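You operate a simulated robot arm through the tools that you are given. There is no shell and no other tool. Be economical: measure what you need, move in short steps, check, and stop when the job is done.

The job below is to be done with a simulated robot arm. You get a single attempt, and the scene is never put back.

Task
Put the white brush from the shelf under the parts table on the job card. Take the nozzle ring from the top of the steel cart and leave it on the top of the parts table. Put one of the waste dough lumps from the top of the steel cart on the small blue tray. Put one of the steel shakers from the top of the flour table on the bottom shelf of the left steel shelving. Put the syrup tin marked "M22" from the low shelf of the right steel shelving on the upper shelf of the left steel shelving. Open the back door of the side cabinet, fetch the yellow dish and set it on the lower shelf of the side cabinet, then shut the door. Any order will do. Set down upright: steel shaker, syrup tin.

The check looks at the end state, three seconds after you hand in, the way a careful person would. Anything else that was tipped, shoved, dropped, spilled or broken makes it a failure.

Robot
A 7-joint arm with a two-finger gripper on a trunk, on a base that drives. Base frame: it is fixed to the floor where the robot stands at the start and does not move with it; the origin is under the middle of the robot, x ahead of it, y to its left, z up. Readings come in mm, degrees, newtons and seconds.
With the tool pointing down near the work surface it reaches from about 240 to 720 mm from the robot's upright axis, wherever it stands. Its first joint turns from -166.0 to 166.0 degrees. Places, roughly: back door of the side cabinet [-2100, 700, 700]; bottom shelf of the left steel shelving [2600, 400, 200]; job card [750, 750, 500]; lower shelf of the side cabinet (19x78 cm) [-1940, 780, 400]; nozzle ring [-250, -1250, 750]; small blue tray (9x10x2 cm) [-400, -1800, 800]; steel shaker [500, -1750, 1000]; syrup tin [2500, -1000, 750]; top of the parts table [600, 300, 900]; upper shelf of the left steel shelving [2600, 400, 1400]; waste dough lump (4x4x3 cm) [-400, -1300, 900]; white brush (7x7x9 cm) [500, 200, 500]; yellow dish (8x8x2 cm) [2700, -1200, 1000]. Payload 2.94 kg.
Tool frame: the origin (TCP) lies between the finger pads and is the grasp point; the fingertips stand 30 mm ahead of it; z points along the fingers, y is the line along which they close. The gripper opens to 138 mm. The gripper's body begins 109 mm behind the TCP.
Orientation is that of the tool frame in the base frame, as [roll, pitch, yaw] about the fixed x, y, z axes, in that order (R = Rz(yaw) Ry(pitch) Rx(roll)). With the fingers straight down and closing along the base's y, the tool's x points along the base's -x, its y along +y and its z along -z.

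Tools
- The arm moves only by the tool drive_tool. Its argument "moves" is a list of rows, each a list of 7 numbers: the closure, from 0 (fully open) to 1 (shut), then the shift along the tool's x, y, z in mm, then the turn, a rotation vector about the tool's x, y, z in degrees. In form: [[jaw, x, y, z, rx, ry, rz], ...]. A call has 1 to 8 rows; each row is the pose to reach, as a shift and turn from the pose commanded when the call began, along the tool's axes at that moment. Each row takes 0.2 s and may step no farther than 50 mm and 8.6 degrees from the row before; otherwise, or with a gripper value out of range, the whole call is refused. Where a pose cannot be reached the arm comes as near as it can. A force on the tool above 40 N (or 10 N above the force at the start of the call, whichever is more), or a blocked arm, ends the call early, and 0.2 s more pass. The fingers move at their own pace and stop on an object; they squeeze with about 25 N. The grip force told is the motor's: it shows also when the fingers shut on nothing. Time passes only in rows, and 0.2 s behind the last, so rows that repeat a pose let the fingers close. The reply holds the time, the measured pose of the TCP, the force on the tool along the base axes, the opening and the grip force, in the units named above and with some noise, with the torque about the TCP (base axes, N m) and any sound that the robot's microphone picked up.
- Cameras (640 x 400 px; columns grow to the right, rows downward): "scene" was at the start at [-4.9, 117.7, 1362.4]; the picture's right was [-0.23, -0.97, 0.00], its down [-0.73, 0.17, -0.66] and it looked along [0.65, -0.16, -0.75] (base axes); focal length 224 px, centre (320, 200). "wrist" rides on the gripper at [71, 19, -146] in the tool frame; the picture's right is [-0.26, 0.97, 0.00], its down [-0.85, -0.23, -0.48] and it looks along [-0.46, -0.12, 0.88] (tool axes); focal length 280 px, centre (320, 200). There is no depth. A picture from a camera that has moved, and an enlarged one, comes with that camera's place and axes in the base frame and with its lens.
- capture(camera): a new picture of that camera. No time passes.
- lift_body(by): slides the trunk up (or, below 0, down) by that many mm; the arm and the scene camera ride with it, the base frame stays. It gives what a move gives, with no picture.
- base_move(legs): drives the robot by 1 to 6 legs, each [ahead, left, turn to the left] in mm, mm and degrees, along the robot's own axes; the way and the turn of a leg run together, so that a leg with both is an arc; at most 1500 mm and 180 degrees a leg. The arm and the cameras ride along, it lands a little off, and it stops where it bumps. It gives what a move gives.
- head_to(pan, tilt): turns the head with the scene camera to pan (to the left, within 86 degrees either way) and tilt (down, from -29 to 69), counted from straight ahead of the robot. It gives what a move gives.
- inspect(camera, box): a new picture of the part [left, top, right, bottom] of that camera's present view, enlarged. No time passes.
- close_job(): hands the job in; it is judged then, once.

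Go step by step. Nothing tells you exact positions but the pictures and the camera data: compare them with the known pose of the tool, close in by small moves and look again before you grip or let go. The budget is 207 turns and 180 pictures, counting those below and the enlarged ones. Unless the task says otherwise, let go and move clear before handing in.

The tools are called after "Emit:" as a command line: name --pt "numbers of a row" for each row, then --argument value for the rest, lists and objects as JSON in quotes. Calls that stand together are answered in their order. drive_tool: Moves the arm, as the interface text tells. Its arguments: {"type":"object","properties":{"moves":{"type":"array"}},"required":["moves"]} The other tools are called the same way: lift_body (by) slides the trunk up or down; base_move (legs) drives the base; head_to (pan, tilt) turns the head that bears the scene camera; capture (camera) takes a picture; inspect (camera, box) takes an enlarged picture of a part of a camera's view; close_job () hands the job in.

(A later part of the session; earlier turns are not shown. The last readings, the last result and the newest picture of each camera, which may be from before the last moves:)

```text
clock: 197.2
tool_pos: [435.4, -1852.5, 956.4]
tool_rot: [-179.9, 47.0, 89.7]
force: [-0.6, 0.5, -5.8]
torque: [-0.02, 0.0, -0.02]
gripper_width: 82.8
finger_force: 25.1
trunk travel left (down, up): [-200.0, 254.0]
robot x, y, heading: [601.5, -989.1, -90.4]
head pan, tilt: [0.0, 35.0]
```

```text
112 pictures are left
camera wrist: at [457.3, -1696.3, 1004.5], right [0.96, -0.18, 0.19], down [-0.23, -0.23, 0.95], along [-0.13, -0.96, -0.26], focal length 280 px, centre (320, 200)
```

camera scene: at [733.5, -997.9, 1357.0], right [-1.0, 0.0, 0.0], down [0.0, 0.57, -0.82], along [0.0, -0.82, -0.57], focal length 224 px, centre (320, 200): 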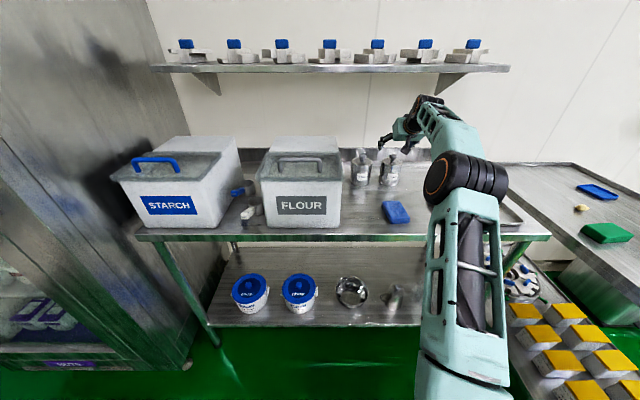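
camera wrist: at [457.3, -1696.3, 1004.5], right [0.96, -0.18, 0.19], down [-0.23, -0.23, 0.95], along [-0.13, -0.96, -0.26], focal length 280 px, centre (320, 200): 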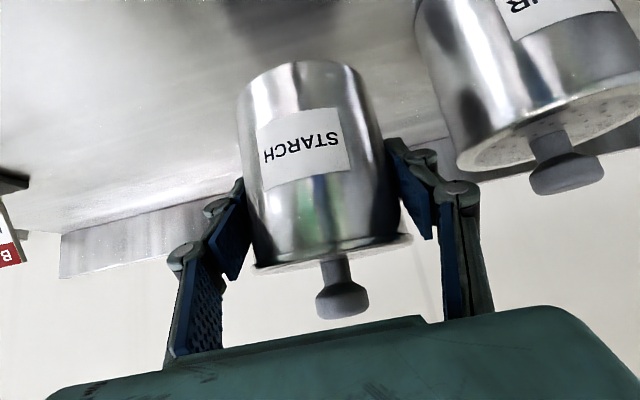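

Shaker held. I'll lift with the trunk and back off from the table.

Emit:
lift_body --by 100

Emit:
base_move --legs '[[-230, 0, 0]]'

Emit:
capture --camera "scene"

```text
clock: 198.5
tool_pos: [436.8, -1851.7, 1056.6]
tool_rot: [-179.7, 47.1, 89.9]
force: [-0.1, -0.2, -6.8]
torque: [-0.01, 0.03, 0.0]
gripper_width: 82.7
finger_force: 25.5
trunk travel left (down, up): [-300.0, 154.0]
robot x, y, heading: [598.9, -988.7, -90.1]
head pan, tilt: [0.0, 35.0]
```

```text
clock: 200.2
tool_pos: [433.5, -1630.8, 1057.0]
tool_rot: [-179.7, 47.1, 89.6]
force: [-0.5, 0.5, -6.4]
torque: [0.04, 0.01, -0.01]
gripper_width: 82.7
finger_force: 25.0
trunk travel left (down, up): [-300.0, 154.0]
robot x, y, heading: [602.8, -768.9, -90.3]
head pan, tilt: [0.0, 35.0]
```

```text
111 pictures are left
camera scene: at [733.9, -777.4, 1457.1], right [-1.0, 0.0, 0.0], down [0.0, 0.57, -0.82], along [0.0, -0.82, -0.57], focal length 224 px, centre (320, 200)
```

scene: 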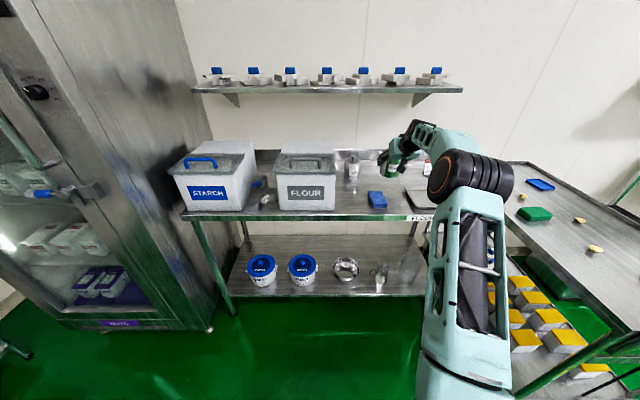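

Retracting the arm before turning, then driving round to the left shelving.

Emit:
drive_tool --pt "0.6 28 0 -30 0 0 0" --pt "0.6 57 0 -61 0 0 0" --pt "0.6 85 0 -91 0 0 0" --pt "0.6 113 0 -122 0 0 0" --pt "0.6 142 0 -152 0 0 0" --pt "0.6 170 0 -183 0 0 0"

Emit:
base_move --legs '[[0, 0, 90.3], [850, 0, 0], [0, 860, 0], [0, 850, 0]]'

Emit:
head_to --pan 0 --tilt 30

Emit:
capture --camera "scene"

```text
clock: 201.6
tool_pos: [435.9, -1376.7, 1056.8]
tool_rot: [-179.6, 47.0, 89.8]
force: [0.3, 0.2, -6.2]
torque: [0.02, 0.04, -0.03]
gripper_width: 82.6
finger_force: 25.3
trunk travel left (down, up): [-300.0, 154.0]
robot x, y, heading: [600.5, -768.0, -90.4]
head pan, tilt: [0.0, 35.0]
```

```text
clock: 224.8
tool_pos: [2073.4, 758.0, 1057.0]
tool_rot: [-179.5, 47.0, 179.0]
force: [-0.3, -0.2, -6.2]
torque: [0.01, 0.02, 0.01]
gripper_width: 82.9
finger_force: 24.8
trunk travel left (down, up): [-300.0, 154.0]
robot x, y, heading: [1469.6, 927.1, -0.7]
head pan, tilt: [0.0, 35.0]
```

```text
clock: 225.5
tool_pos: [2075.7, 757.6, 1056.1]
tool_rot: [-179.7, 46.9, 179.1]
force: [0.1, 0.4, -5.7]
torque: [0.0, 0.05, 0.0]
gripper_width: 82.8
finger_force: 24.7
trunk travel left (down, up): [-300.0, 154.0]
robot x, y, heading: [1465.0, 926.5, -0.8]
head pan, tilt: [0.0, 30.0]
```

```text
110 pictures are left
camera scene: at [1478.9, 1063.4, 1464.8], right [-0.01, -1.0, 0.0], down [-0.5, 0.01, -0.87], along [0.87, -0.01, -0.5], focal length 224 px, centre (320, 200)
```

scene: 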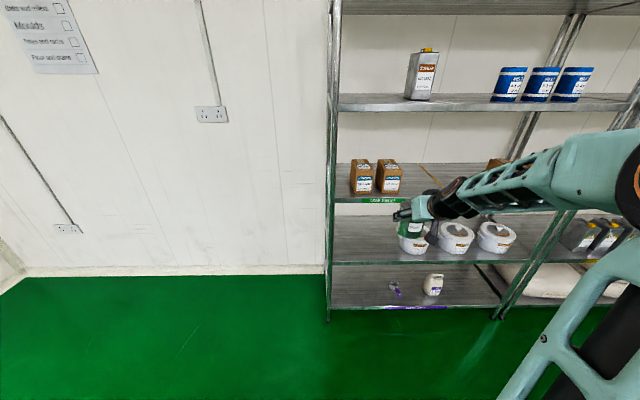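

Bottom shelf front edge is at z≈150, free between the scoop (y≈530) and the left post (y≈980). Lowering trunk and arm in front of it.

Emit:
lift_body --by -300

Emit:
drive_tool --pt "0.6 35 0 33 0 0 0" --pt "0.6 70 0 65 0 0 0" --pt "0.6 105 0 98 0 0 0" --pt "0.6 140 0 131 0 0 0" --pt "0.6 175 0 164 0 0 0" --pt "0.6 211 0 197 0 0 0" --pt "0.6 246 0 229 0 0 0" --pt "0.6 281 0 262 0 0 0"

Emit:
capture --camera "wrist"

Emit:
capture --camera "scene"

```text
clock: 228.5
tool_pos: [2074.0, 757.3, 755.9]
tool_rot: [-179.7, 47.0, 179.2]
force: [0.4, -0.2, -6.3]
torque: [0.0, -0.01, -0.02]
gripper_width: 82.8
finger_force: 25.2
trunk travel left (down, up): [0.0, 454.0]
robot x, y, heading: [1469.3, 927.4, -0.8]
head pan, tilt: [0.0, 30.0]
```

```text
clock: 230.3
tool_pos: [2074.7, 757.6, 372.4]
tool_rot: [-179.6, 47.1, 179.4]
force: [0.8, -0.4, -4.6]
torque: [0.03, 0.11, 0.02]
gripper_width: 82.8
finger_force: 24.8
trunk travel left (down, up): [0.0, 454.0]
robot x, y, heading: [1469.9, 930.8, -0.9]
head pan, tilt: [0.0, 30.0]
```

```text
109 pictures are left
camera wrist: at [1920.6, 780.6, 420.7], right [0.2, 0.96, 0.19], down [0.22, -0.23, 0.95], along [0.95, -0.14, -0.26], focal length 280 px, centre (320, 200)
```

wrist: 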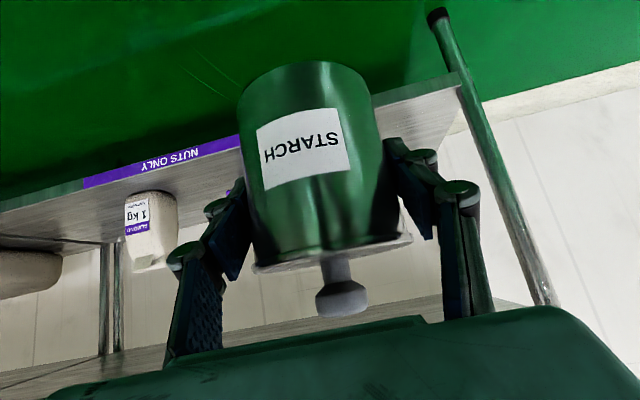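

```text
108 pictures are left
camera scene: at [1478.5, 1063.5, 1164.9], right [-0.01, -1.0, 0.0], down [-0.5, 0.01, -0.87], along [0.87, -0.01, -0.5], focal length 224 px, centre (320, 200)
```

scene: 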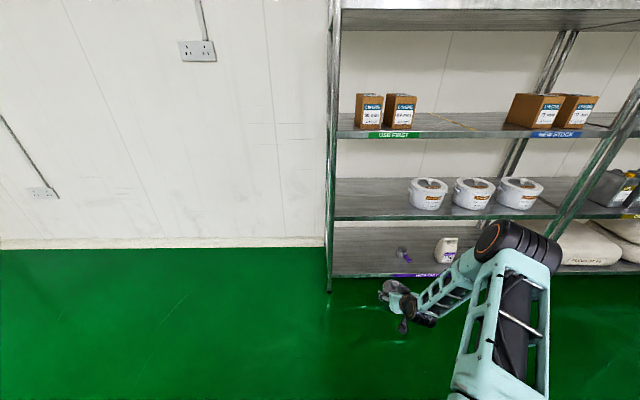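

Lowering another 115 mm, then driving in.

Emit:
drive_tool --pt "0.6 28 0 26 0 0 0" --pt "0.6 56 0 52 0 0 0" --pt "0.6 82 0 77 0 0 0"

Emit:
base_move --legs '[[270, 0, 0.8]]'

Emit:
capture --camera "wrist"

Emit:
inspect --camera "scene" --box '[280, 200, 520, 350]'

```text
clock: 231.1
tool_pos: [2074.9, 755.8, 259.6]
tool_rot: [-179.6, 47.1, 179.2]
force: [1.2, -0.5, -4.8]
torque: [0.04, 0.08, 0.04]
gripper_width: 82.8
finger_force: 24.9
trunk travel left (down, up): [0.0, 454.0]
robot x, y, heading: [1466.3, 924.2, -0.9]
head pan, tilt: [0.0, 30.0]
```

```text
clock: 233.0
tool_pos: [2342.6, 760.9, 258.0]
tool_rot: [-179.7, 47.0, 179.7]
force: [-0.9, 0.1, -5.8]
torque: [0.0, 0.0, 0.03]
gripper_width: 82.6
finger_force: 25.1
trunk travel left (down, up): [0.0, 454.0]
robot x, y, heading: [1735.2, 925.8, -0.5]
head pan, tilt: [0.0, 30.0]
```

```text
107 pictures are left
camera wrist: at [2188.2, 782.1, 306.4], right [0.19, 0.96, 0.19], down [0.23, -0.23, 0.95], along [0.96, -0.13, -0.26], focal length 280 px, centre (320, 200)
```

wrist: 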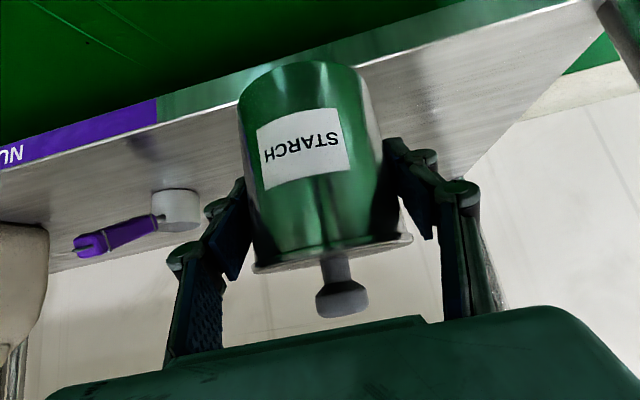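

```text
2.67 times, centred on (400, 275) of scene
camera zoom: at [1745.5, 1061.2, 1164.8], right [0.0, -1.0, 0.0], down [-0.5, 0.0, -0.87], along [0.87, 0.0, -0.5], focal length 598 px, centre (107, 0)
```

zoom: 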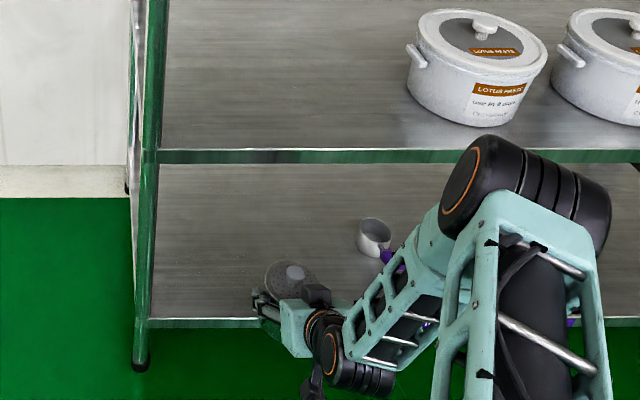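

The elbow would near the shelf above if I drove in further, so I'll stretch the arm forward instead.

Emit:
drive_tool --pt "0.6 -20 0 22 0 0 0" --pt "0.6 -41 0 44 0 0 0" --pt "0.6 -61 0 66 0 0 0" --pt "0.6 -75 0 81 0 0 0"

Emit:
inspect --camera "scene" --box '[280, 200, 520, 350]'

```text
clock: 234.0
tool_pos: [2452.2, 759.5, 259.2]
tool_rot: [-179.9, 46.8, 179.7]
force: [-0.4, 0.1, -6.0]
torque: [-0.02, -0.02, -0.01]
gripper_width: 82.6
finger_force: 24.9
trunk travel left (down, up): [0.0, 454.0]
robot x, y, heading: [1737.9, 925.9, -0.1]
head pan, tilt: [0.0, 30.0]
```

```text
2.67 times, centred on (400, 275) of scene
camera zoom: at [1745.6, 1061.2, 1164.9], right [0.0, -1.0, 0.0], down [-0.5, 0.0, -0.87], along [0.87, 0.0, -0.5], focal length 598 px, centre (107, 0)
```

zoom: 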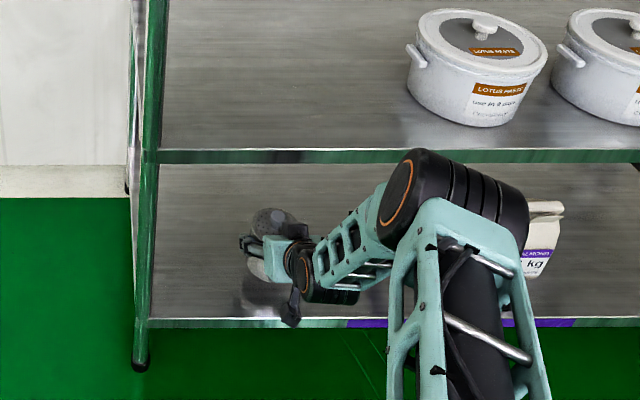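

Elbow clear, shaker fully over the shelf. Lowering to contact.

Emit:
drive_tool --pt "0.6 12 0 11 0 0 0" --pt "0.6 21 0 19.6 0 0 0"

Emit:
drive_tool --pt "0.6 2 0 2 0 0 0" --pt "0.6 4 0 3.7 0 0 0"

Emit:
capture --camera "wrist"

```text
clock: 234.6
tool_pos: [2452.1, 759.9, 229.1]
tool_rot: [-179.6, 47.1, 179.6]
force: [0.3, 0.2, -5.9]
torque: [-0.01, 0.03, 0.01]
gripper_width: 82.7
finger_force: 25.0
trunk travel left (down, up): [0.0, 454.0]
robot x, y, heading: [1730.8, 928.0, -0.1]
head pan, tilt: [0.0, 30.0]
```

```text
clock: 235.2
tool_pos: [2453.3, 759.9, 224.5]
tool_rot: [-179.8, 47.0, 179.7]
force: [-0.5, 0.5, -6.3]
torque: [-0.03, 0.03, 0.0]
gripper_width: 82.8
finger_force: 25.2
trunk travel left (down, up): [0.0, 454.0]
robot x, y, heading: [1734.8, 926.0, -0.1]
head pan, tilt: [0.0, 30.0]
```

```text
104 pictures are left
camera wrist: at [2298.1, 781.0, 272.3], right [0.19, 0.96, 0.19], down [0.23, -0.23, 0.95], along [0.96, -0.13, -0.26], focal length 280 px, centre (320, 200)
```

wrist: 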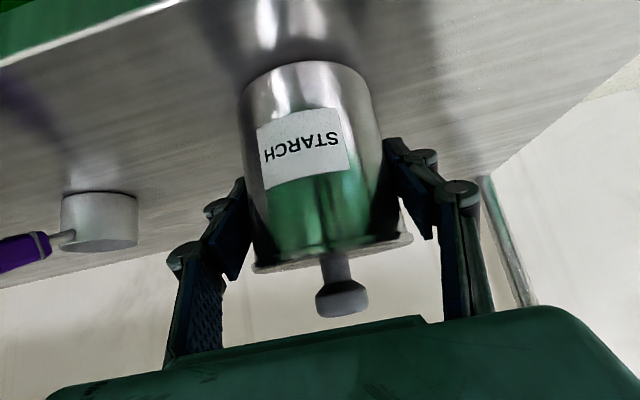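

Not yet in contact; lowering in small steps.

Emit:
drive_tool --pt "0.6 2.2 0 2 0 0 0" --pt "0.6 4.4 0 4 0 0 0"

Emit:
drive_tool --pt "0.6 1.5 0 1.4 0 0 0" --pt "0.6 2.9 0 2.7 0 0 0"

Emit:
inspect --camera "scene" --box '[330, 250, 430, 312]'

```text
clock: 235.8
tool_pos: [2453.0, 760.8, 217.7]
tool_rot: [-179.6, 47.0, 179.7]
force: [-1.4, 0.4, -3.7]
torque: [-0.09, 0.01, -0.02]
gripper_width: 83.0
finger_force: 25.2
trunk travel left (down, up): [0.0, 454.0]
robot x, y, heading: [1733.8, 925.0, -0.2]
head pan, tilt: [0.0, 30.0]
```

```text
clock: 236.4
tool_pos: [2456.6, 760.9, 218.0]
tool_rot: [-179.7, 47.4, 179.7]
force: [-6.1, 1.5, 14.2]
torque: [0.16, 0.37, -0.08]
gripper_width: 82.7
finger_force: 25.5
trunk travel left (down, up): [0.0, 454.0]
robot x, y, heading: [1732.2, 926.4, -0.3]
head pan, tilt: [0.0, 30.0]
```

```text
6.40 times, centred on (380, 281) of scene
camera zoom: at [1743.6, 1061.7, 1165.1], right [0.0, -1.0, 0.0], down [-0.5, 0.0, -0.87], along [0.87, 0.0, -0.5], focal length 1435 px, centre (-64, -318)
```

zoom: 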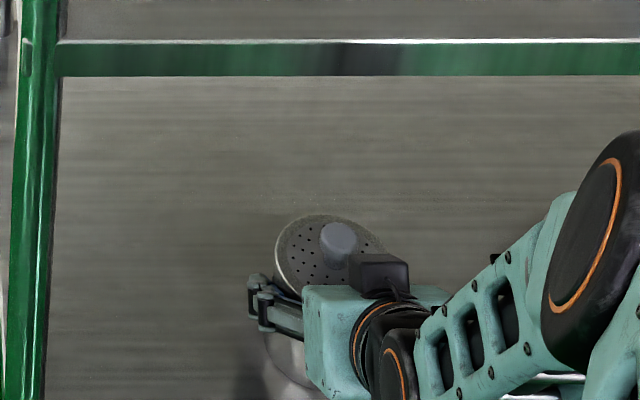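

Contact made. Easing, opening and retreating.

Emit:
drive_tool --pt "0.6 -1.5 0 -1.4 0 0 0" --pt "0.5 -1.5 0 -1.4 0 0 0" --pt "0.35 -1.5 0 -1.4 0 0 0" --pt "0.2 -1.5 0 -1.4 0 0 0" --pt "0.2 -1.5 0 -1.4 0 0 0" --pt "0.2 20 0 -35 0 0 0" --pt "0.2 45 0 -70 0 0 0" --pt "0.2 70 0 -105 0 0 0"

Emit:
base_move --legs '[[-250, 0, 0]]'

Emit:
capture --camera "wrist"

Emit:
capture --camera "scene"

```text
clock: 238.2
tool_pos: [2328.7, 761.2, 233.9]
tool_rot: [-179.7, 47.2, 179.6]
force: [-1.1, -0.2, 0.5]
torque: [-0.01, -0.04, 0.03]
gripper_width: 110.5
finger_force: 0.0
trunk travel left (down, up): [0.0, 454.0]
robot x, y, heading: [1734.2, 925.5, 0.0]
head pan, tilt: [0.0, 30.0]
```

```text
clock: 240.0
tool_pos: [2078.1, 761.2, 232.8]
tool_rot: [-179.7, 47.2, 179.5]
force: [0.5, -0.3, 0.0]
torque: [0.0, -0.02, -0.01]
gripper_width: 110.5
finger_force: 0.1
trunk travel left (down, up): [0.0, 454.0]
robot x, y, heading: [1485.2, 924.5, -0.5]
head pan, tilt: [0.0, 30.0]
```

```text
102 pictures are left
camera wrist: at [1924.0, 782.4, 281.1], right [0.19, 0.96, 0.19], down [0.23, -0.23, 0.95], along [0.96, -0.14, -0.26], focal length 280 px, centre (320, 200)
```

wrist: 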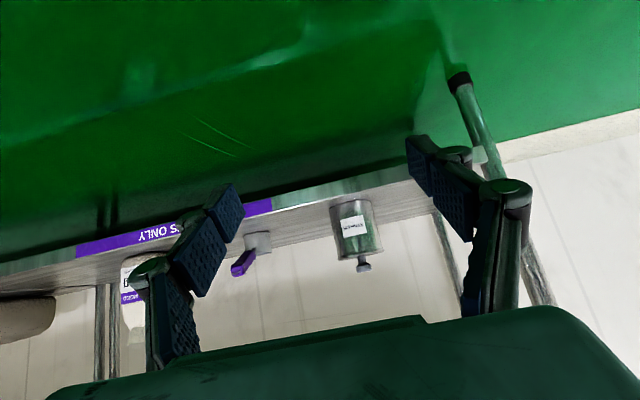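

```text
101 pictures are left
camera scene: at [1495.8, 1062.7, 1164.8], right [-0.01, -1.0, 0.0], down [-0.5, 0.0, -0.87], along [0.87, -0.01, -0.5], focal length 224 px, centre (320, 200)
```

scene: 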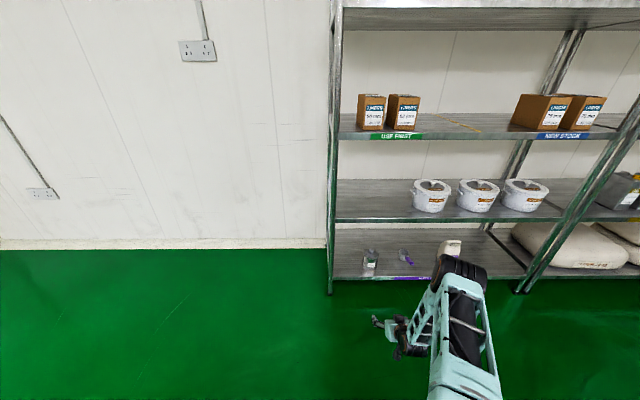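

The shaker stands upright on the bottom shelf. I'll raise the arm and trunk and drive to y≈-800, looking for the yellow dish on the right shelving on the way.

Emit:
drive_tool --pt "0.2 -35 0 -32 0 0 0" --pt "0.2 -70 0 -65 0 0 0" --pt "0.2 -105 0 -97 0 0 0" --pt "0.2 -139 0 -130 0 0 0" --pt "0.2 -174 0 -162 0 0 0" --pt "0.2 -208 0 -194 0 0 0" --pt "0.2 -243 0 -227 0 0 0" --pt "0.2 -278 0 -259 0 0 0"

Emit:
lift_body --by 225

Emit:
base_move --legs '[[0, -870, 0], [0, -860, 0]]'

Emit:
head_to --pan -5 --tilt 15

Emit:
capture --camera "scene"

```text
clock: 241.8
tool_pos: [2079.3, 760.5, 613.8]
tool_rot: [-179.8, 47.0, 179.6]
force: [0.1, -0.1, -0.8]
torque: [0.03, -0.04, 0.01]
gripper_width: 110.3
finger_force: 0.1
trunk travel left (down, up): [0.0, 454.0]
robot x, y, heading: [1482.8, 923.1, -0.4]
head pan, tilt: [0.0, 30.0]
```

```text
clock: 244.2
tool_pos: [2079.2, 760.3, 838.8]
tool_rot: [-179.8, 47.1, 179.5]
force: [0.2, -0.2, -0.2]
torque: [0.02, 0.0, 0.0]
gripper_width: 110.6
finger_force: 0.0
trunk travel left (down, up): [-225.0, 229.0]
robot x, y, heading: [1487.4, 925.1, -0.4]
head pan, tilt: [0.0, 30.0]
```

```text
clock: 259.8
tool_pos: [2067.5, -969.2, 839.0]
tool_rot: [-179.6, 47.2, -180.0]
force: [0.6, 0.8, -0.3]
torque: [0.0, -0.01, 0.0]
gripper_width: 110.7
finger_force: 0.1
trunk travel left (down, up): [-225.0, 229.0]
robot x, y, heading: [1471.3, -809.9, -0.0]
head pan, tilt: [0.0, 30.0]
```

```text
clock: 260.6
tool_pos: [2067.5, -970.4, 837.9]
tool_rot: [-179.8, 47.1, -180.0]
force: [-0.8, -0.2, -0.8]
torque: [-0.02, 0.01, 0.0]
gripper_width: 110.3
finger_force: 0.1
trunk travel left (down, up): [-225.0, 229.0]
robot x, y, heading: [1471.4, -810.3, 0.2]
head pan, tilt: [-5.0, 15.0]
```

```text
100 pictures are left
camera scene: at [1483.3, -682.9, 1414.0], right [-0.08, -1.0, 0.0], down [-0.26, 0.02, -0.97], along [0.96, -0.08, -0.26], focal length 224 px, centre (320, 200)
```

scene: 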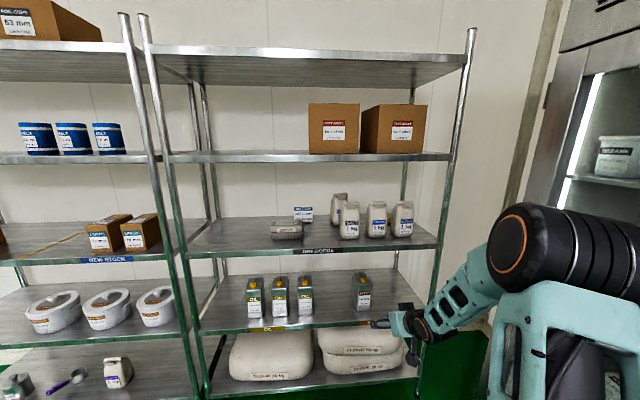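

I'll zoom in on the bags for the dish behind them.

Emit:
inspect --camera "scene" --box '[260, 180, 450, 260]'

```text
3.37 times, centred on (355, 220) of scene
camera zoom: at [1483.3, -682.9, 1414.0], right [-0.08, -1.0, 0.0], down [-0.26, 0.02, -0.97], along [0.96, -0.08, -0.26], focal length 755 px, centre (202, 133)
```

zoom: 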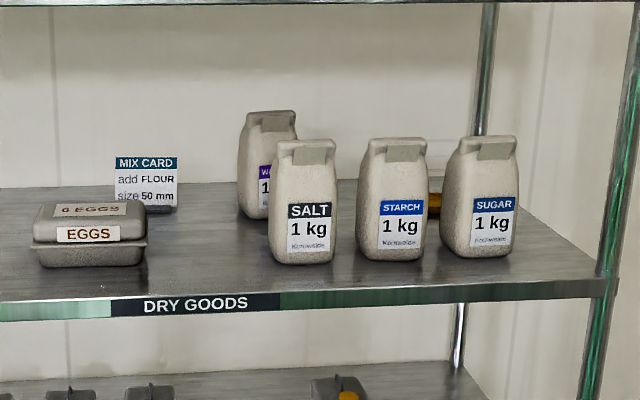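

The yellow dish peeks out between the STARCH and SUGAR bags, about (2600,-1150) on the z≈985 shelf. I'll move nearer to view it from other angles before planning the grasp.

Emit:
base_move --legs '[[230, -230, 0]]'

Emit:
head_to --pan -10 --tilt 15

Emit:
inspect --camera "scene" --box '[220, 130, 460, 280]'

Emit:
capture --camera "wrist"

```text
clock: 263.2
tool_pos: [2296.0, -1200.7, 838.9]
tool_rot: [-179.7, 47.0, 179.9]
force: [1.0, 0.4, -1.1]
torque: [-0.03, 0.02, 0.04]
gripper_width: 110.3
finger_force: 0.0
trunk travel left (down, up): [-225.0, 229.0]
robot x, y, heading: [1698.0, -1037.6, 0.2]
head pan, tilt: [-5.0, 15.0]
```

```text
clock: 263.9
tool_pos: [2296.0, -1202.0, 837.1]
tool_rot: [-179.7, 47.0, 180.0]
force: [1.6, 1.6, -0.2]
torque: [0.0, 0.01, 0.03]
gripper_width: 110.2
finger_force: 0.0
trunk travel left (down, up): [-225.0, 229.0]
robot x, y, heading: [1702.8, -1043.5, -0.0]
head pan, tilt: [-10.0, 15.0]
```

```text
2.67 times, centred on (340, 205) of scene
camera zoom: at [1711.4, -920.8, 1414.0], right [-0.17, -0.99, 0.0], down [-0.26, 0.04, -0.97], along [0.95, -0.17, -0.26], focal length 598 px, centre (267, 187)
```

zoom: 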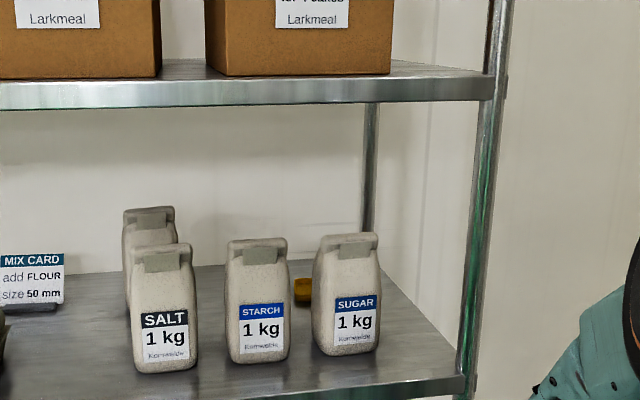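

```text
97 pictures are left
camera wrist: at [2141.2, -1180.5, 886.2], right [0.18, 0.97, 0.19], down [0.23, -0.23, 0.95], along [0.96, -0.13, -0.26], focal length 280 px, centre (320, 200)
```

wrist: 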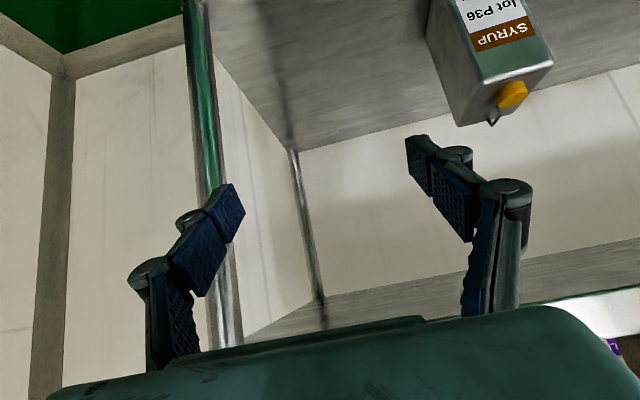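

The bags stand at x≈2455–2530 on z≈957; the dish is behind at about (2605,-1155), with no room for the hand. I'll temporarily shift the SUGAR bag, then return it exactly. First I raise the trunk and line up with it.

Emit:
lift_body --by 215

Emit:
drive_tool --pt "0.22 0 33 0 0 0 0" --pt "0.22 0 33 0 0 0 0"

Emit:
capture --camera "wrist"

Emit:
head_to --pan -30 --tilt 25

Emit:
capture --camera "scene"

```text
clock: 266.2
tool_pos: [2295.3, -1201.5, 1053.3]
tool_rot: [-179.6, 47.1, -179.9]
force: [0.0, 0.8, 0.1]
torque: [0.03, -0.01, -0.01]
gripper_width: 110.6
finger_force: 0.0
trunk travel left (down, up): [-440.0, 14.0]
robot x, y, heading: [1701.3, -1040.9, 0.5]
head pan, tilt: [-10.0, 15.0]
```

```text
clock: 266.8
tool_pos: [2295.1, -1167.0, 1052.7]
tool_rot: [-179.7, 47.0, 179.9]
force: [-0.2, -0.5, 0.3]
torque: [0.0, 0.02, 0.0]
gripper_width: 107.3
finger_force: 0.3
trunk travel left (down, up): [-440.0, 14.0]
robot x, y, heading: [1701.7, -1042.9, 0.2]
head pan, tilt: [-10.0, 15.0]
```

```text
96 pictures are left
camera wrist: at [2141.0, -1147.5, 1100.4], right [0.18, 0.97, 0.19], down [0.23, -0.23, 0.95], along [0.96, -0.13, -0.26], focal length 280 px, centre (320, 200)
```

wrist: 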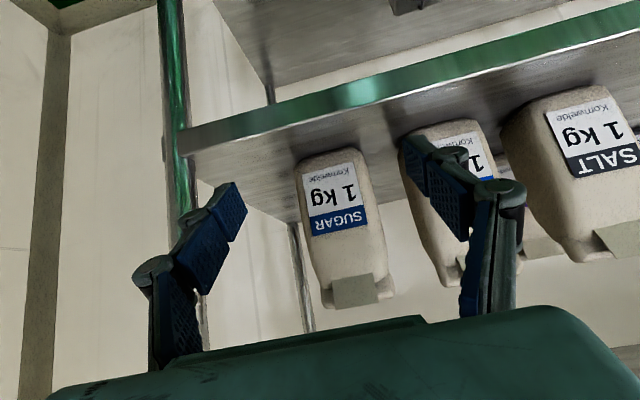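

```text
clock: 267.6
tool_pos: [2296.0, -1168.1, 1052.7]
tool_rot: [-179.7, 47.2, -180.0]
force: [-0.2, -0.6, -0.4]
torque: [0.01, -0.03, 0.03]
gripper_width: 107.7
finger_force: 0.1
trunk travel left (down, up): [-440.0, 14.0]
robot x, y, heading: [1703.4, -1044.6, 0.2]
head pan, tilt: [-30.0, 25.0]
```

```text
95 pictures are left
camera scene: at [1699.3, -950.6, 1612.8], right [-0.5, -0.87, 0.0], down [-0.37, 0.21, -0.91], along [0.79, -0.45, -0.42], focal length 224 px, centre (320, 200)
```

scene: 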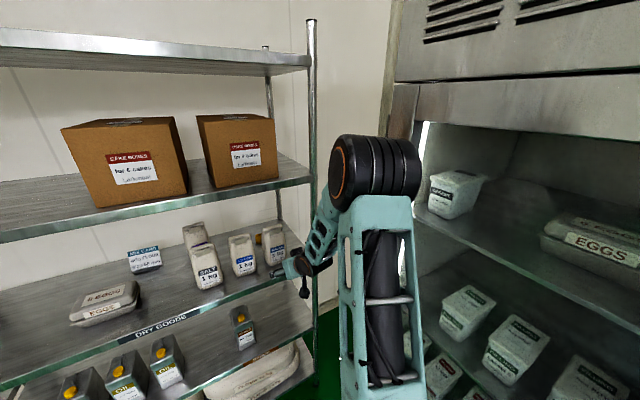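

Sugar bag centre reads y≈-1174, front x≈2470, with ≈45 mm gap to STARCH. Driving ahead in two steps.

Emit:
base_move --legs '[[120, -7, 0]]'

Emit:
capture --camera "wrist"

Emit:
inspect --camera "scene" --box '[160, 180, 360, 305]'

```text
clock: 268.8
tool_pos: [2417.2, -1174.8, 1051.3]
tool_rot: [-179.7, 47.1, 180.0]
force: [0.1, 0.7, 0.0]
torque: [-0.02, 0.0, 0.04]
gripper_width: 107.7
finger_force: 0.0
trunk travel left (down, up): [-440.0, 14.0]
robot x, y, heading: [1817.7, -1049.6, 0.1]
head pan, tilt: [-30.0, 25.0]
```

```text
94 pictures are left
camera wrist: at [2262.1, -1154.5, 1100.2], right [0.18, 0.97, 0.19], down [0.23, -0.23, 0.95], along [0.96, -0.13, -0.26], focal length 280 px, centre (320, 200)
```

wrist: 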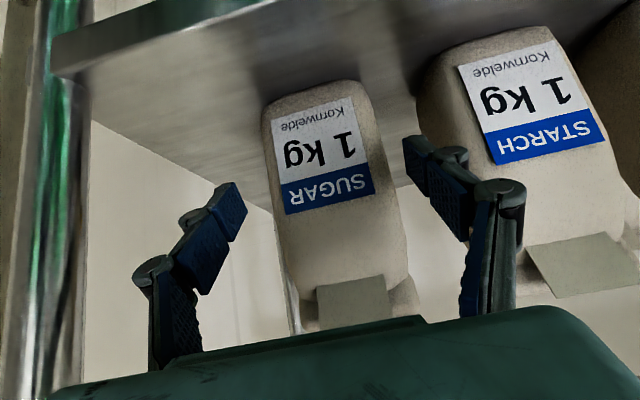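

```text
3.20 times, centred on (260, 242) of scene
camera zoom: at [1820.6, -957.6, 1612.8], right [-0.5, -0.87, 0.0], down [-0.37, 0.21, -0.91], along [0.79, -0.45, -0.42], focal length 718 px, centre (512, 64)
```

zoom: 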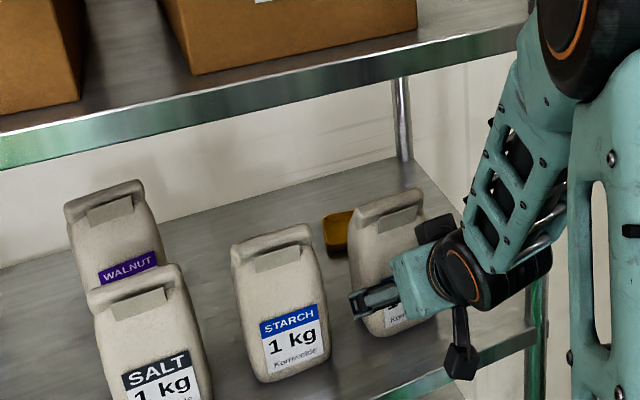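

The dish centre is about (2660,-1172). The sugar bag is centred between the jaws; moving in 63 mm with a 112 mm opening.

Emit:
drive_tool --pt "0.19 0 2 0 0 0 0" --pt "0.19 -15 2 16 0 0 0" --pt "0.19 -30 2 32 0 0 0" --pt "0.19 -43 2 46 0 0 0"

Emit:
capture --camera "wrist"

Emit:
inspect --camera "scene" --box '[180, 180, 380, 305]'

```text
clock: 269.8
tool_pos: [2480.3, -1175.3, 1051.7]
tool_rot: [-179.7, 47.0, -180.0]
force: [0.1, -0.7, 0.8]
torque: [-0.03, 0.0, 0.0]
gripper_width: 111.5
finger_force: 0.1
trunk travel left (down, up): [-440.0, 14.0]
robot x, y, heading: [1820.4, -1049.0, 0.1]
head pan, tilt: [-30.0, 25.0]
```

```text
92 pictures are left
camera wrist: at [2325.2, -1154.2, 1099.8], right [0.18, 0.97, 0.19], down [0.23, -0.23, 0.95], along [0.96, -0.13, -0.26], focal length 280 px, centre (320, 200)
```

wrist: 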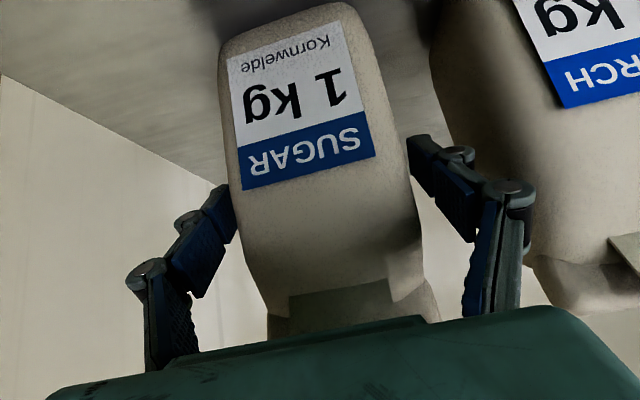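

```text
3.20 times, centred on (280, 242) of scene
camera zoom: at [1820.1, -957.6, 1612.8], right [-0.5, -0.87, 0.0], down [-0.37, 0.21, -0.91], along [0.79, -0.45, -0.42], focal length 718 px, centre (448, 64)
```

zoom: 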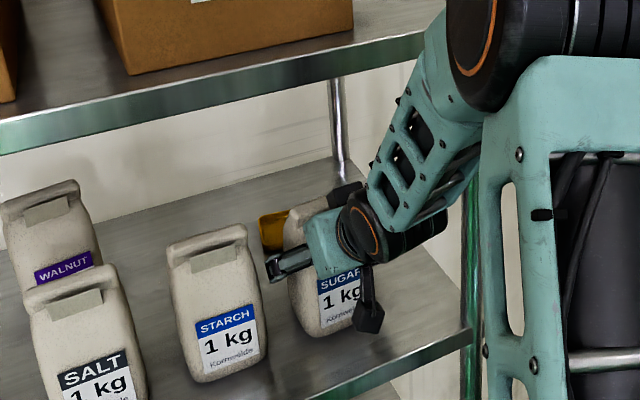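

Both fingers flank the bag cleanly. Gripping, then lifting 30 mm and checking.

Emit:
drive_tool --pt "0.4 0 0 0 0 0 0" --pt "0.5 0 0 0 0 0 0" --pt "0.5 0 0 0 0 0 0"

Emit:
drive_tool --pt "0.5 -11 0 -10 0 0 0" --pt "0.5 -22 0 -20.5 0 0 0" --pt "0.5 -29 0 -27.5 0 0 0"

Emit:
capture --camera "wrist"

```text
clock: 270.6
tool_pos: [2479.4, -1173.2, 1052.3]
tool_rot: [-179.7, 47.2, -179.9]
force: [0.8, 4.3, 2.9]
torque: [0.42, -0.05, 0.01]
gripper_width: 86.7
finger_force: 25.0
trunk travel left (down, up): [-440.0, 14.0]
robot x, y, heading: [1821.8, -1044.2, -0.0]
head pan, tilt: [-30.0, 25.0]
```

```text
clock: 271.4
tool_pos: [2479.1, -1173.4, 1091.2]
tool_rot: [-179.8, 46.9, -179.9]
force: [-1.6, 0.0, -10.1]
torque: [-0.01, 0.03, -0.01]
gripper_width: 86.0
finger_force: 24.9
trunk travel left (down, up): [-440.0, 14.0]
robot x, y, heading: [1820.0, -1045.1, 0.2]
head pan, tilt: [-30.0, 25.0]
```

```text
90 pictures are left
camera wrist: at [2324.3, -1153.0, 1139.4], right [0.18, 0.96, 0.19], down [0.23, -0.23, 0.95], along [0.96, -0.13, -0.26], focal length 280 px, centre (320, 200)
```

wrist: 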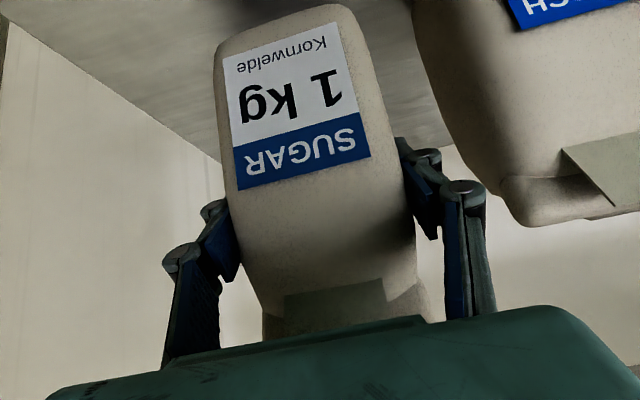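

Bag held; return pose recorded (2479,-1173,1052). Backing out and moving left to the free spot near y≈-775.

Emit:
base_move --legs '[[-230, 0, 0], [0, 395, 0]]'

Emit:
head_to --pan -10 --tilt 30

Emit:
capture --camera "scene"

Emit:
capture --camera "wrist"

```text
clock: 276.8
tool_pos: [2250.1, -784.0, 1091.1]
tool_rot: [-179.7, 47.1, 179.8]
force: [-0.9, -0.1, -9.7]
torque: [0.02, -0.02, 0.0]
gripper_width: 86.2
finger_force: 25.2
trunk travel left (down, up): [-440.0, 14.0]
robot x, y, heading: [1592.0, -656.1, -0.1]
head pan, tilt: [-30.0, 25.0]
```

```text
clock: 277.6
tool_pos: [2251.1, -785.1, 1091.4]
tool_rot: [-179.8, 46.9, 179.9]
force: [-0.2, 0.4, -9.5]
torque: [-0.04, 0.01, -0.01]
gripper_width: 86.0
finger_force: 24.5
trunk travel left (down, up): [-440.0, 14.0]
robot x, y, heading: [1594.6, -657.7, 0.0]
head pan, tilt: [-10.0, 30.0]
```

```text
89 pictures are left
camera scene: at [1602.4, -536.5, 1604.8], right [-0.18, -0.98, 0.0], down [-0.49, 0.09, -0.87], along [0.85, -0.15, -0.5], focal length 224 px, centre (320, 200)
```

scene: 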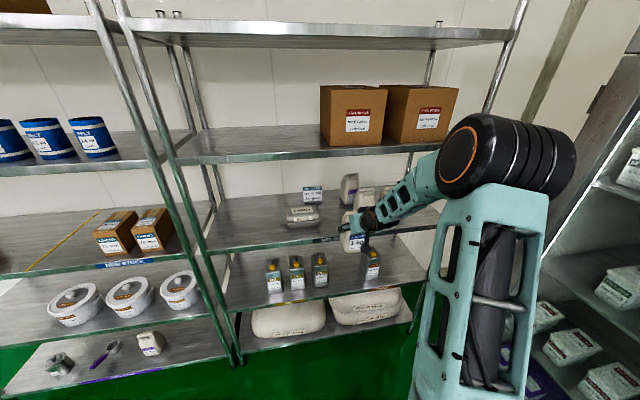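

```text
88 pictures are left
camera wrist: at [2095.8, -763.6, 1139.1], right [0.19, 0.96, 0.19], down [0.23, -0.23, 0.95], along [0.96, -0.13, -0.27], focal length 280 px, centre (320, 200)
```

wrist: 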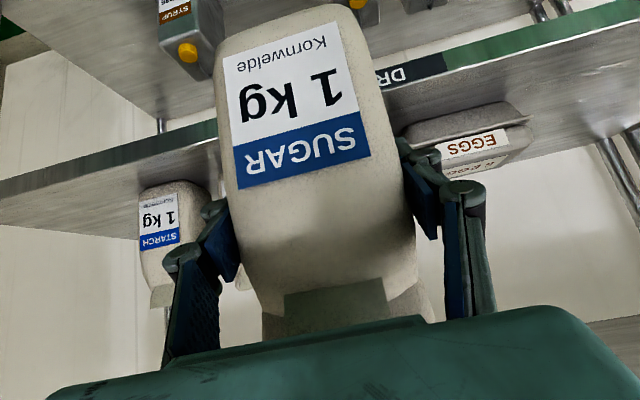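

There is more room left of the eggs (y≈-370); I'll set the sugar bag there.

Emit:
base_move --legs '[[0, 410, 0], [200, 0, 0]]'

Emit:
capture --camera "scene"

Emit:
capture --camera "wrist"

```text
clock: 282.9
tool_pos: [2450.3, -371.8, 1090.0]
tool_rot: [-179.8, 47.0, -179.9]
force: [-0.4, -0.1, -10.2]
torque: [0.0, 0.0, 0.02]
gripper_width: 86.4
finger_force: 24.8
trunk travel left (down, up): [-440.0, 14.0]
robot x, y, heading: [1794.6, -250.5, 0.4]
head pan, tilt: [-10.0, 30.0]
```

```text
87 pictures are left
camera scene: at [1800.7, -127.7, 1604.8], right [-0.17, -0.99, 0.0], down [-0.49, 0.08, -0.87], along [0.85, -0.15, -0.5], focal length 224 px, centre (320, 200)
```

scene: 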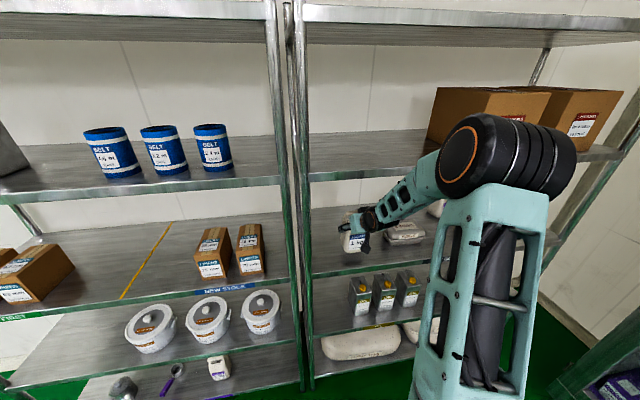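

```text
86 pictures are left
camera wrist: at [2295.3, -351.7, 1138.9], right [0.18, 0.97, 0.19], down [0.23, -0.23, 0.95], along [0.96, -0.13, -0.27], focal length 280 px, centre (320, 200)
```

wrist: 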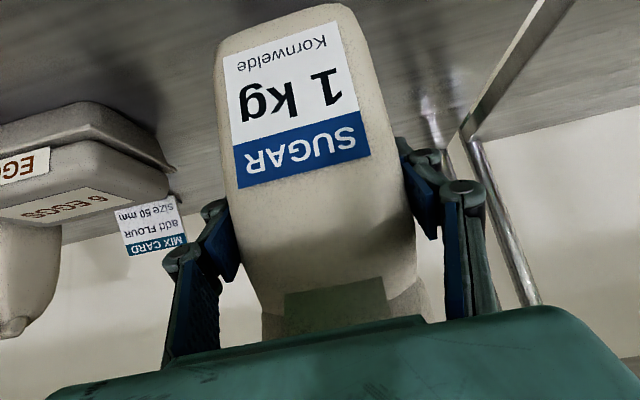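

The spot is free. Lowering and releasing the bag.

Emit:
drive_tool --pt "0.5 13 0 12 0 0 0" --pt "0.5 25 0 23 0 0 0" --pt "0.5 27 0 25 0 0 0"

Emit:
drive_tool --pt "0.5 1 0 1 0 0 0" --pt "0.5 2 0 2 0 0 0"

```text
clock: 283.7
tool_pos: [2450.2, -370.6, 1052.5]
tool_rot: [-179.8, 46.9, -179.9]
force: [-0.3, 0.8, -10.3]
torque: [-0.04, 0.0, 0.0]
gripper_width: 86.2
finger_force: 25.3
trunk travel left (down, up): [-440.0, 14.0]
robot x, y, heading: [1789.4, -248.4, 0.3]
head pan, tilt: [-10.0, 30.0]
```

```text
clock: 284.3
tool_pos: [2449.0, -370.5, 1054.8]
tool_rot: [-179.7, 47.0, -179.8]
force: [-1.2, 0.5, -0.4]
torque: [0.17, 0.43, 0.02]
gripper_width: 86.3
finger_force: 24.9
trunk travel left (down, up): [-440.0, 14.0]
robot x, y, heading: [1791.4, -250.3, 0.3]
head pan, tilt: [-10.0, 30.0]
```

Bag stands on the shelf; opening and backing out.

Emit:
drive_tool --pt "0.4 0 0 0 0 0 0" --pt "0.19 0 0 0 0 0 0" --pt "0.19 0 0 0 0 0 0" --pt "0.19 0 0 0 0 0 0" --pt "0.19 30 0 -32 0 0 0" --pt "0.19 60 0 -64 0 0 0" --pt "0.19 89 0 -95 0 0 0"

Emit:
capture --camera "wrist"

```text
clock: 285.9
tool_pos: [2316.6, -368.4, 1051.1]
tool_rot: [-179.7, 47.0, -179.8]
force: [-0.5, -0.4, 0.1]
torque: [-0.02, 0.01, 0.0]
gripper_width: 112.3
finger_force: 0.0
trunk travel left (down, up): [-440.0, 14.0]
robot x, y, heading: [1787.0, -245.7, 0.2]
head pan, tilt: [-10.0, 30.0]
```

```text
85 pictures are left
camera wrist: at [2162.0, -348.7, 1098.9], right [0.18, 0.97, 0.19], down [0.23, -0.23, 0.95], along [0.96, -0.13, -0.26], focal length 280 px, centre (320, 200)
```

wrist: 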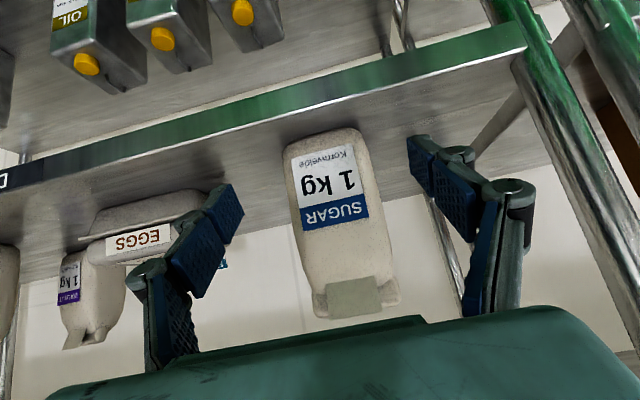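

Sugar bag is set aside. Now to the dish: lowering the trunk 200 mm so the elbow stays low, and lining up again at y≈-1172.

Emit:
base_move --legs '[[-100, 0, 0], [0, -800, 0]]'

Emit:
lift_body --by -200

Emit:
drive_tool --pt "0.19 -35 0 -33 0 0 0" --pt "0.19 -70 0 -65 0 0 0" --pt "0.19 -105 0 -98 0 0 0" --pt "0.19 -117 0 -109 0 0 0" --pt "0.19 -144 0 -80 0 0 0" --pt "0.19 -171 0 -50 0 0 0" --pt "0.19 -198 0 -21 0 0 0"

Emit:
capture --camera "wrist"

Emit:
capture --camera "scene"

```text
clock: 294.0
tool_pos: [2228.9, -1159.1, 1050.3]
tool_rot: [-179.7, 47.0, -179.0]
force: [0.5, 0.2, -0.7]
torque: [0.02, 0.0, 0.02]
gripper_width: 111.7
finger_force: 0.1
trunk travel left (down, up): [-440.0, 14.0]
robot x, y, heading: [1701.8, -1047.1, 1.1]
head pan, tilt: [-10.0, 30.0]
```

```text
clock: 296.2
tool_pos: [2229.3, -1158.8, 851.5]
tool_rot: [-179.6, 47.0, -178.9]
force: [-0.1, -0.4, 0.1]
torque: [0.02, 0.01, 0.02]
gripper_width: 111.5
finger_force: 0.0
trunk travel left (down, up): [-240.0, 214.0]
robot x, y, heading: [1702.2, -1044.2, 1.1]
head pan, tilt: [-10.0, 30.0]
```

```text
clock: 297.8
tool_pos: [2349.4, -1156.6, 1007.1]
tool_rot: [-179.7, 46.9, -179.0]
force: [-0.1, 0.4, -0.2]
torque: [0.03, 0.01, 0.02]
gripper_width: 111.9
finger_force: 0.0
trunk travel left (down, up): [-240.0, 214.0]
robot x, y, heading: [1699.8, -1047.5, 1.1]
head pan, tilt: [-10.0, 30.0]
```

```text
84 pictures are left
camera wrist: at [2194.5, -1139.1, 1055.9], right [0.17, 0.97, 0.19], down [0.23, -0.22, 0.95], along [0.96, -0.11, -0.26], focal length 280 px, centre (320, 200)
```

wrist: 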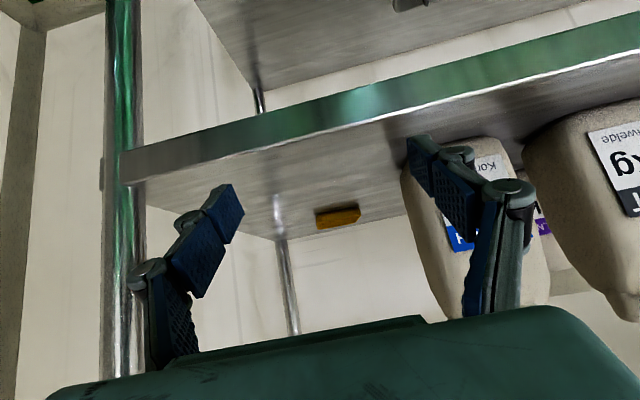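

```text
83 pictures are left
camera scene: at [1707.1, -924.7, 1404.8], right [-0.16, -0.99, 0.0], down [-0.49, 0.08, -0.87], along [0.86, -0.13, -0.5], focal length 224 px, centre (320, 200)
```

scene: 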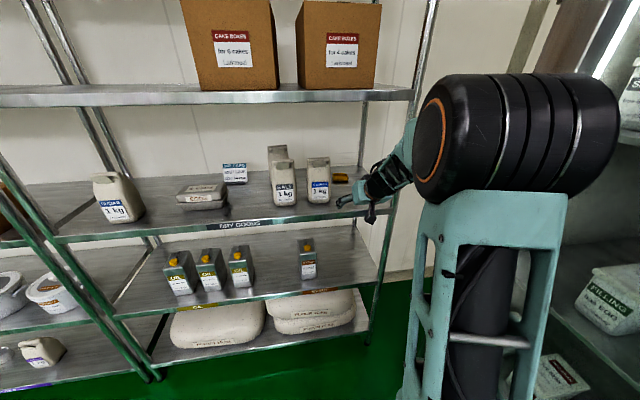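

The dish is now in view: front x≈2625, centre y≈-1167. I'll slide right a bit to clear STARCH, narrow the jaws, and stretch forward.

Emit:
drive_tool --pt "0.3 0 -30 0 0 0 0" --pt "0.3 -28 -30 31 0 0 0" --pt "0.3 -57 -30 61 0 0 0" --pt "0.3 -85 -30 91 0 0 0" --pt "0.3 -113 -30 122 0 0 0" --pt "0.3 -142 -30 152 0 0 0"

Emit:
capture --camera "wrist"

Emit:
capture --camera "scene"

```text
clock: 299.2
tool_pos: [2557.1, -1183.4, 1008.5]
tool_rot: [-179.7, 46.8, -179.0]
force: [0.4, -0.6, 0.1]
torque: [0.02, -0.01, 0.01]
gripper_width: 96.4
finger_force: 0.1
trunk travel left (down, up): [-240.0, 214.0]
robot x, y, heading: [1701.7, -1042.1, 0.7]
head pan, tilt: [-10.0, 30.0]
```

```text
82 pictures are left
camera wrist: at [2401.8, -1165.3, 1056.6], right [0.17, 0.97, 0.19], down [0.24, -0.22, 0.95], along [0.96, -0.11, -0.27], focal length 280 px, centre (320, 200)
```

wrist: 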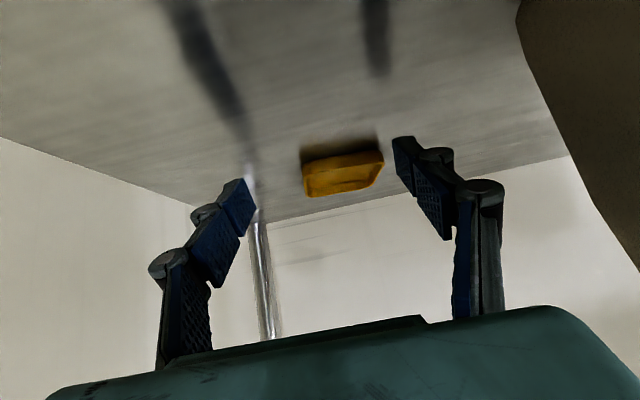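

```text
81 pictures are left
camera scene: at [1707.3, -925.0, 1404.8], right [-0.16, -0.99, 0.0], down [-0.49, 0.08, -0.87], along [0.86, -0.13, -0.5], focal length 224 px, centre (320, 200)
```

scene: 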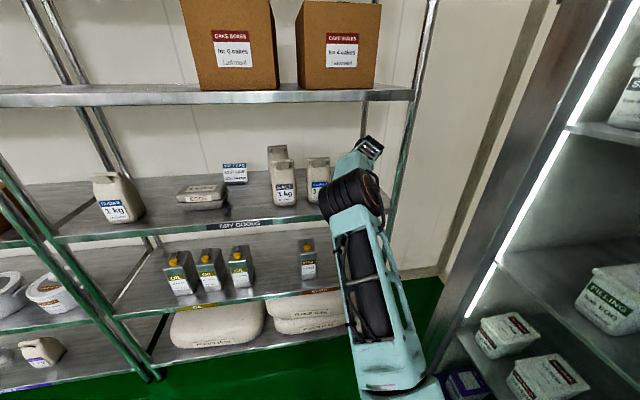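

Dish front x≈2631, centre y≈-1165. Base ahead 50 mm, then the last bit with the arm.

Emit:
base_move --legs '[[50, 0, 0]]'

Emit:
drive_tool --pt "0.29 -12 8 13 0 0 0" --pt "0.29 -25 17 26 0 0 0" --pt "0.29 -14 17 36 0 0 0"

Emit:
capture --camera "wrist"

```text
clock: 300.1
tool_pos: [2606.3, -1182.8, 1008.6]
tool_rot: [-179.5, 46.9, -179.1]
force: [0.5, 0.1, -0.4]
torque: [0.0, 0.01, -0.02]
gripper_width: 96.9
finger_force: 0.0
trunk travel left (down, up): [-240.0, 214.0]
robot x, y, heading: [1748.9, -1047.3, 1.0]
head pan, tilt: [-10.0, 30.0]
```

```text
clock: 300.9
tool_pos: [2641.2, -1165.4, 993.7]
tool_rot: [-179.8, 47.0, -179.1]
force: [-1.0, -0.1, 0.3]
torque: [-0.02, 0.0, 0.02]
gripper_width: 98.2
finger_force: 0.1
trunk travel left (down, up): [-240.0, 214.0]
robot x, y, heading: [1749.6, -1049.6, 1.2]
head pan, tilt: [-10.0, 30.0]
```

```text
80 pictures are left
camera wrist: at [2486.3, -1147.1, 1041.8], right [0.17, 0.97, 0.19], down [0.23, -0.23, 0.95], along [0.96, -0.11, -0.26], focal length 280 px, centre (320, 200)
```

wrist: 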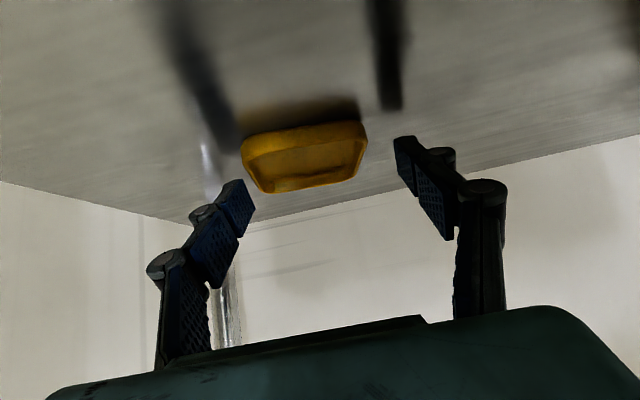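

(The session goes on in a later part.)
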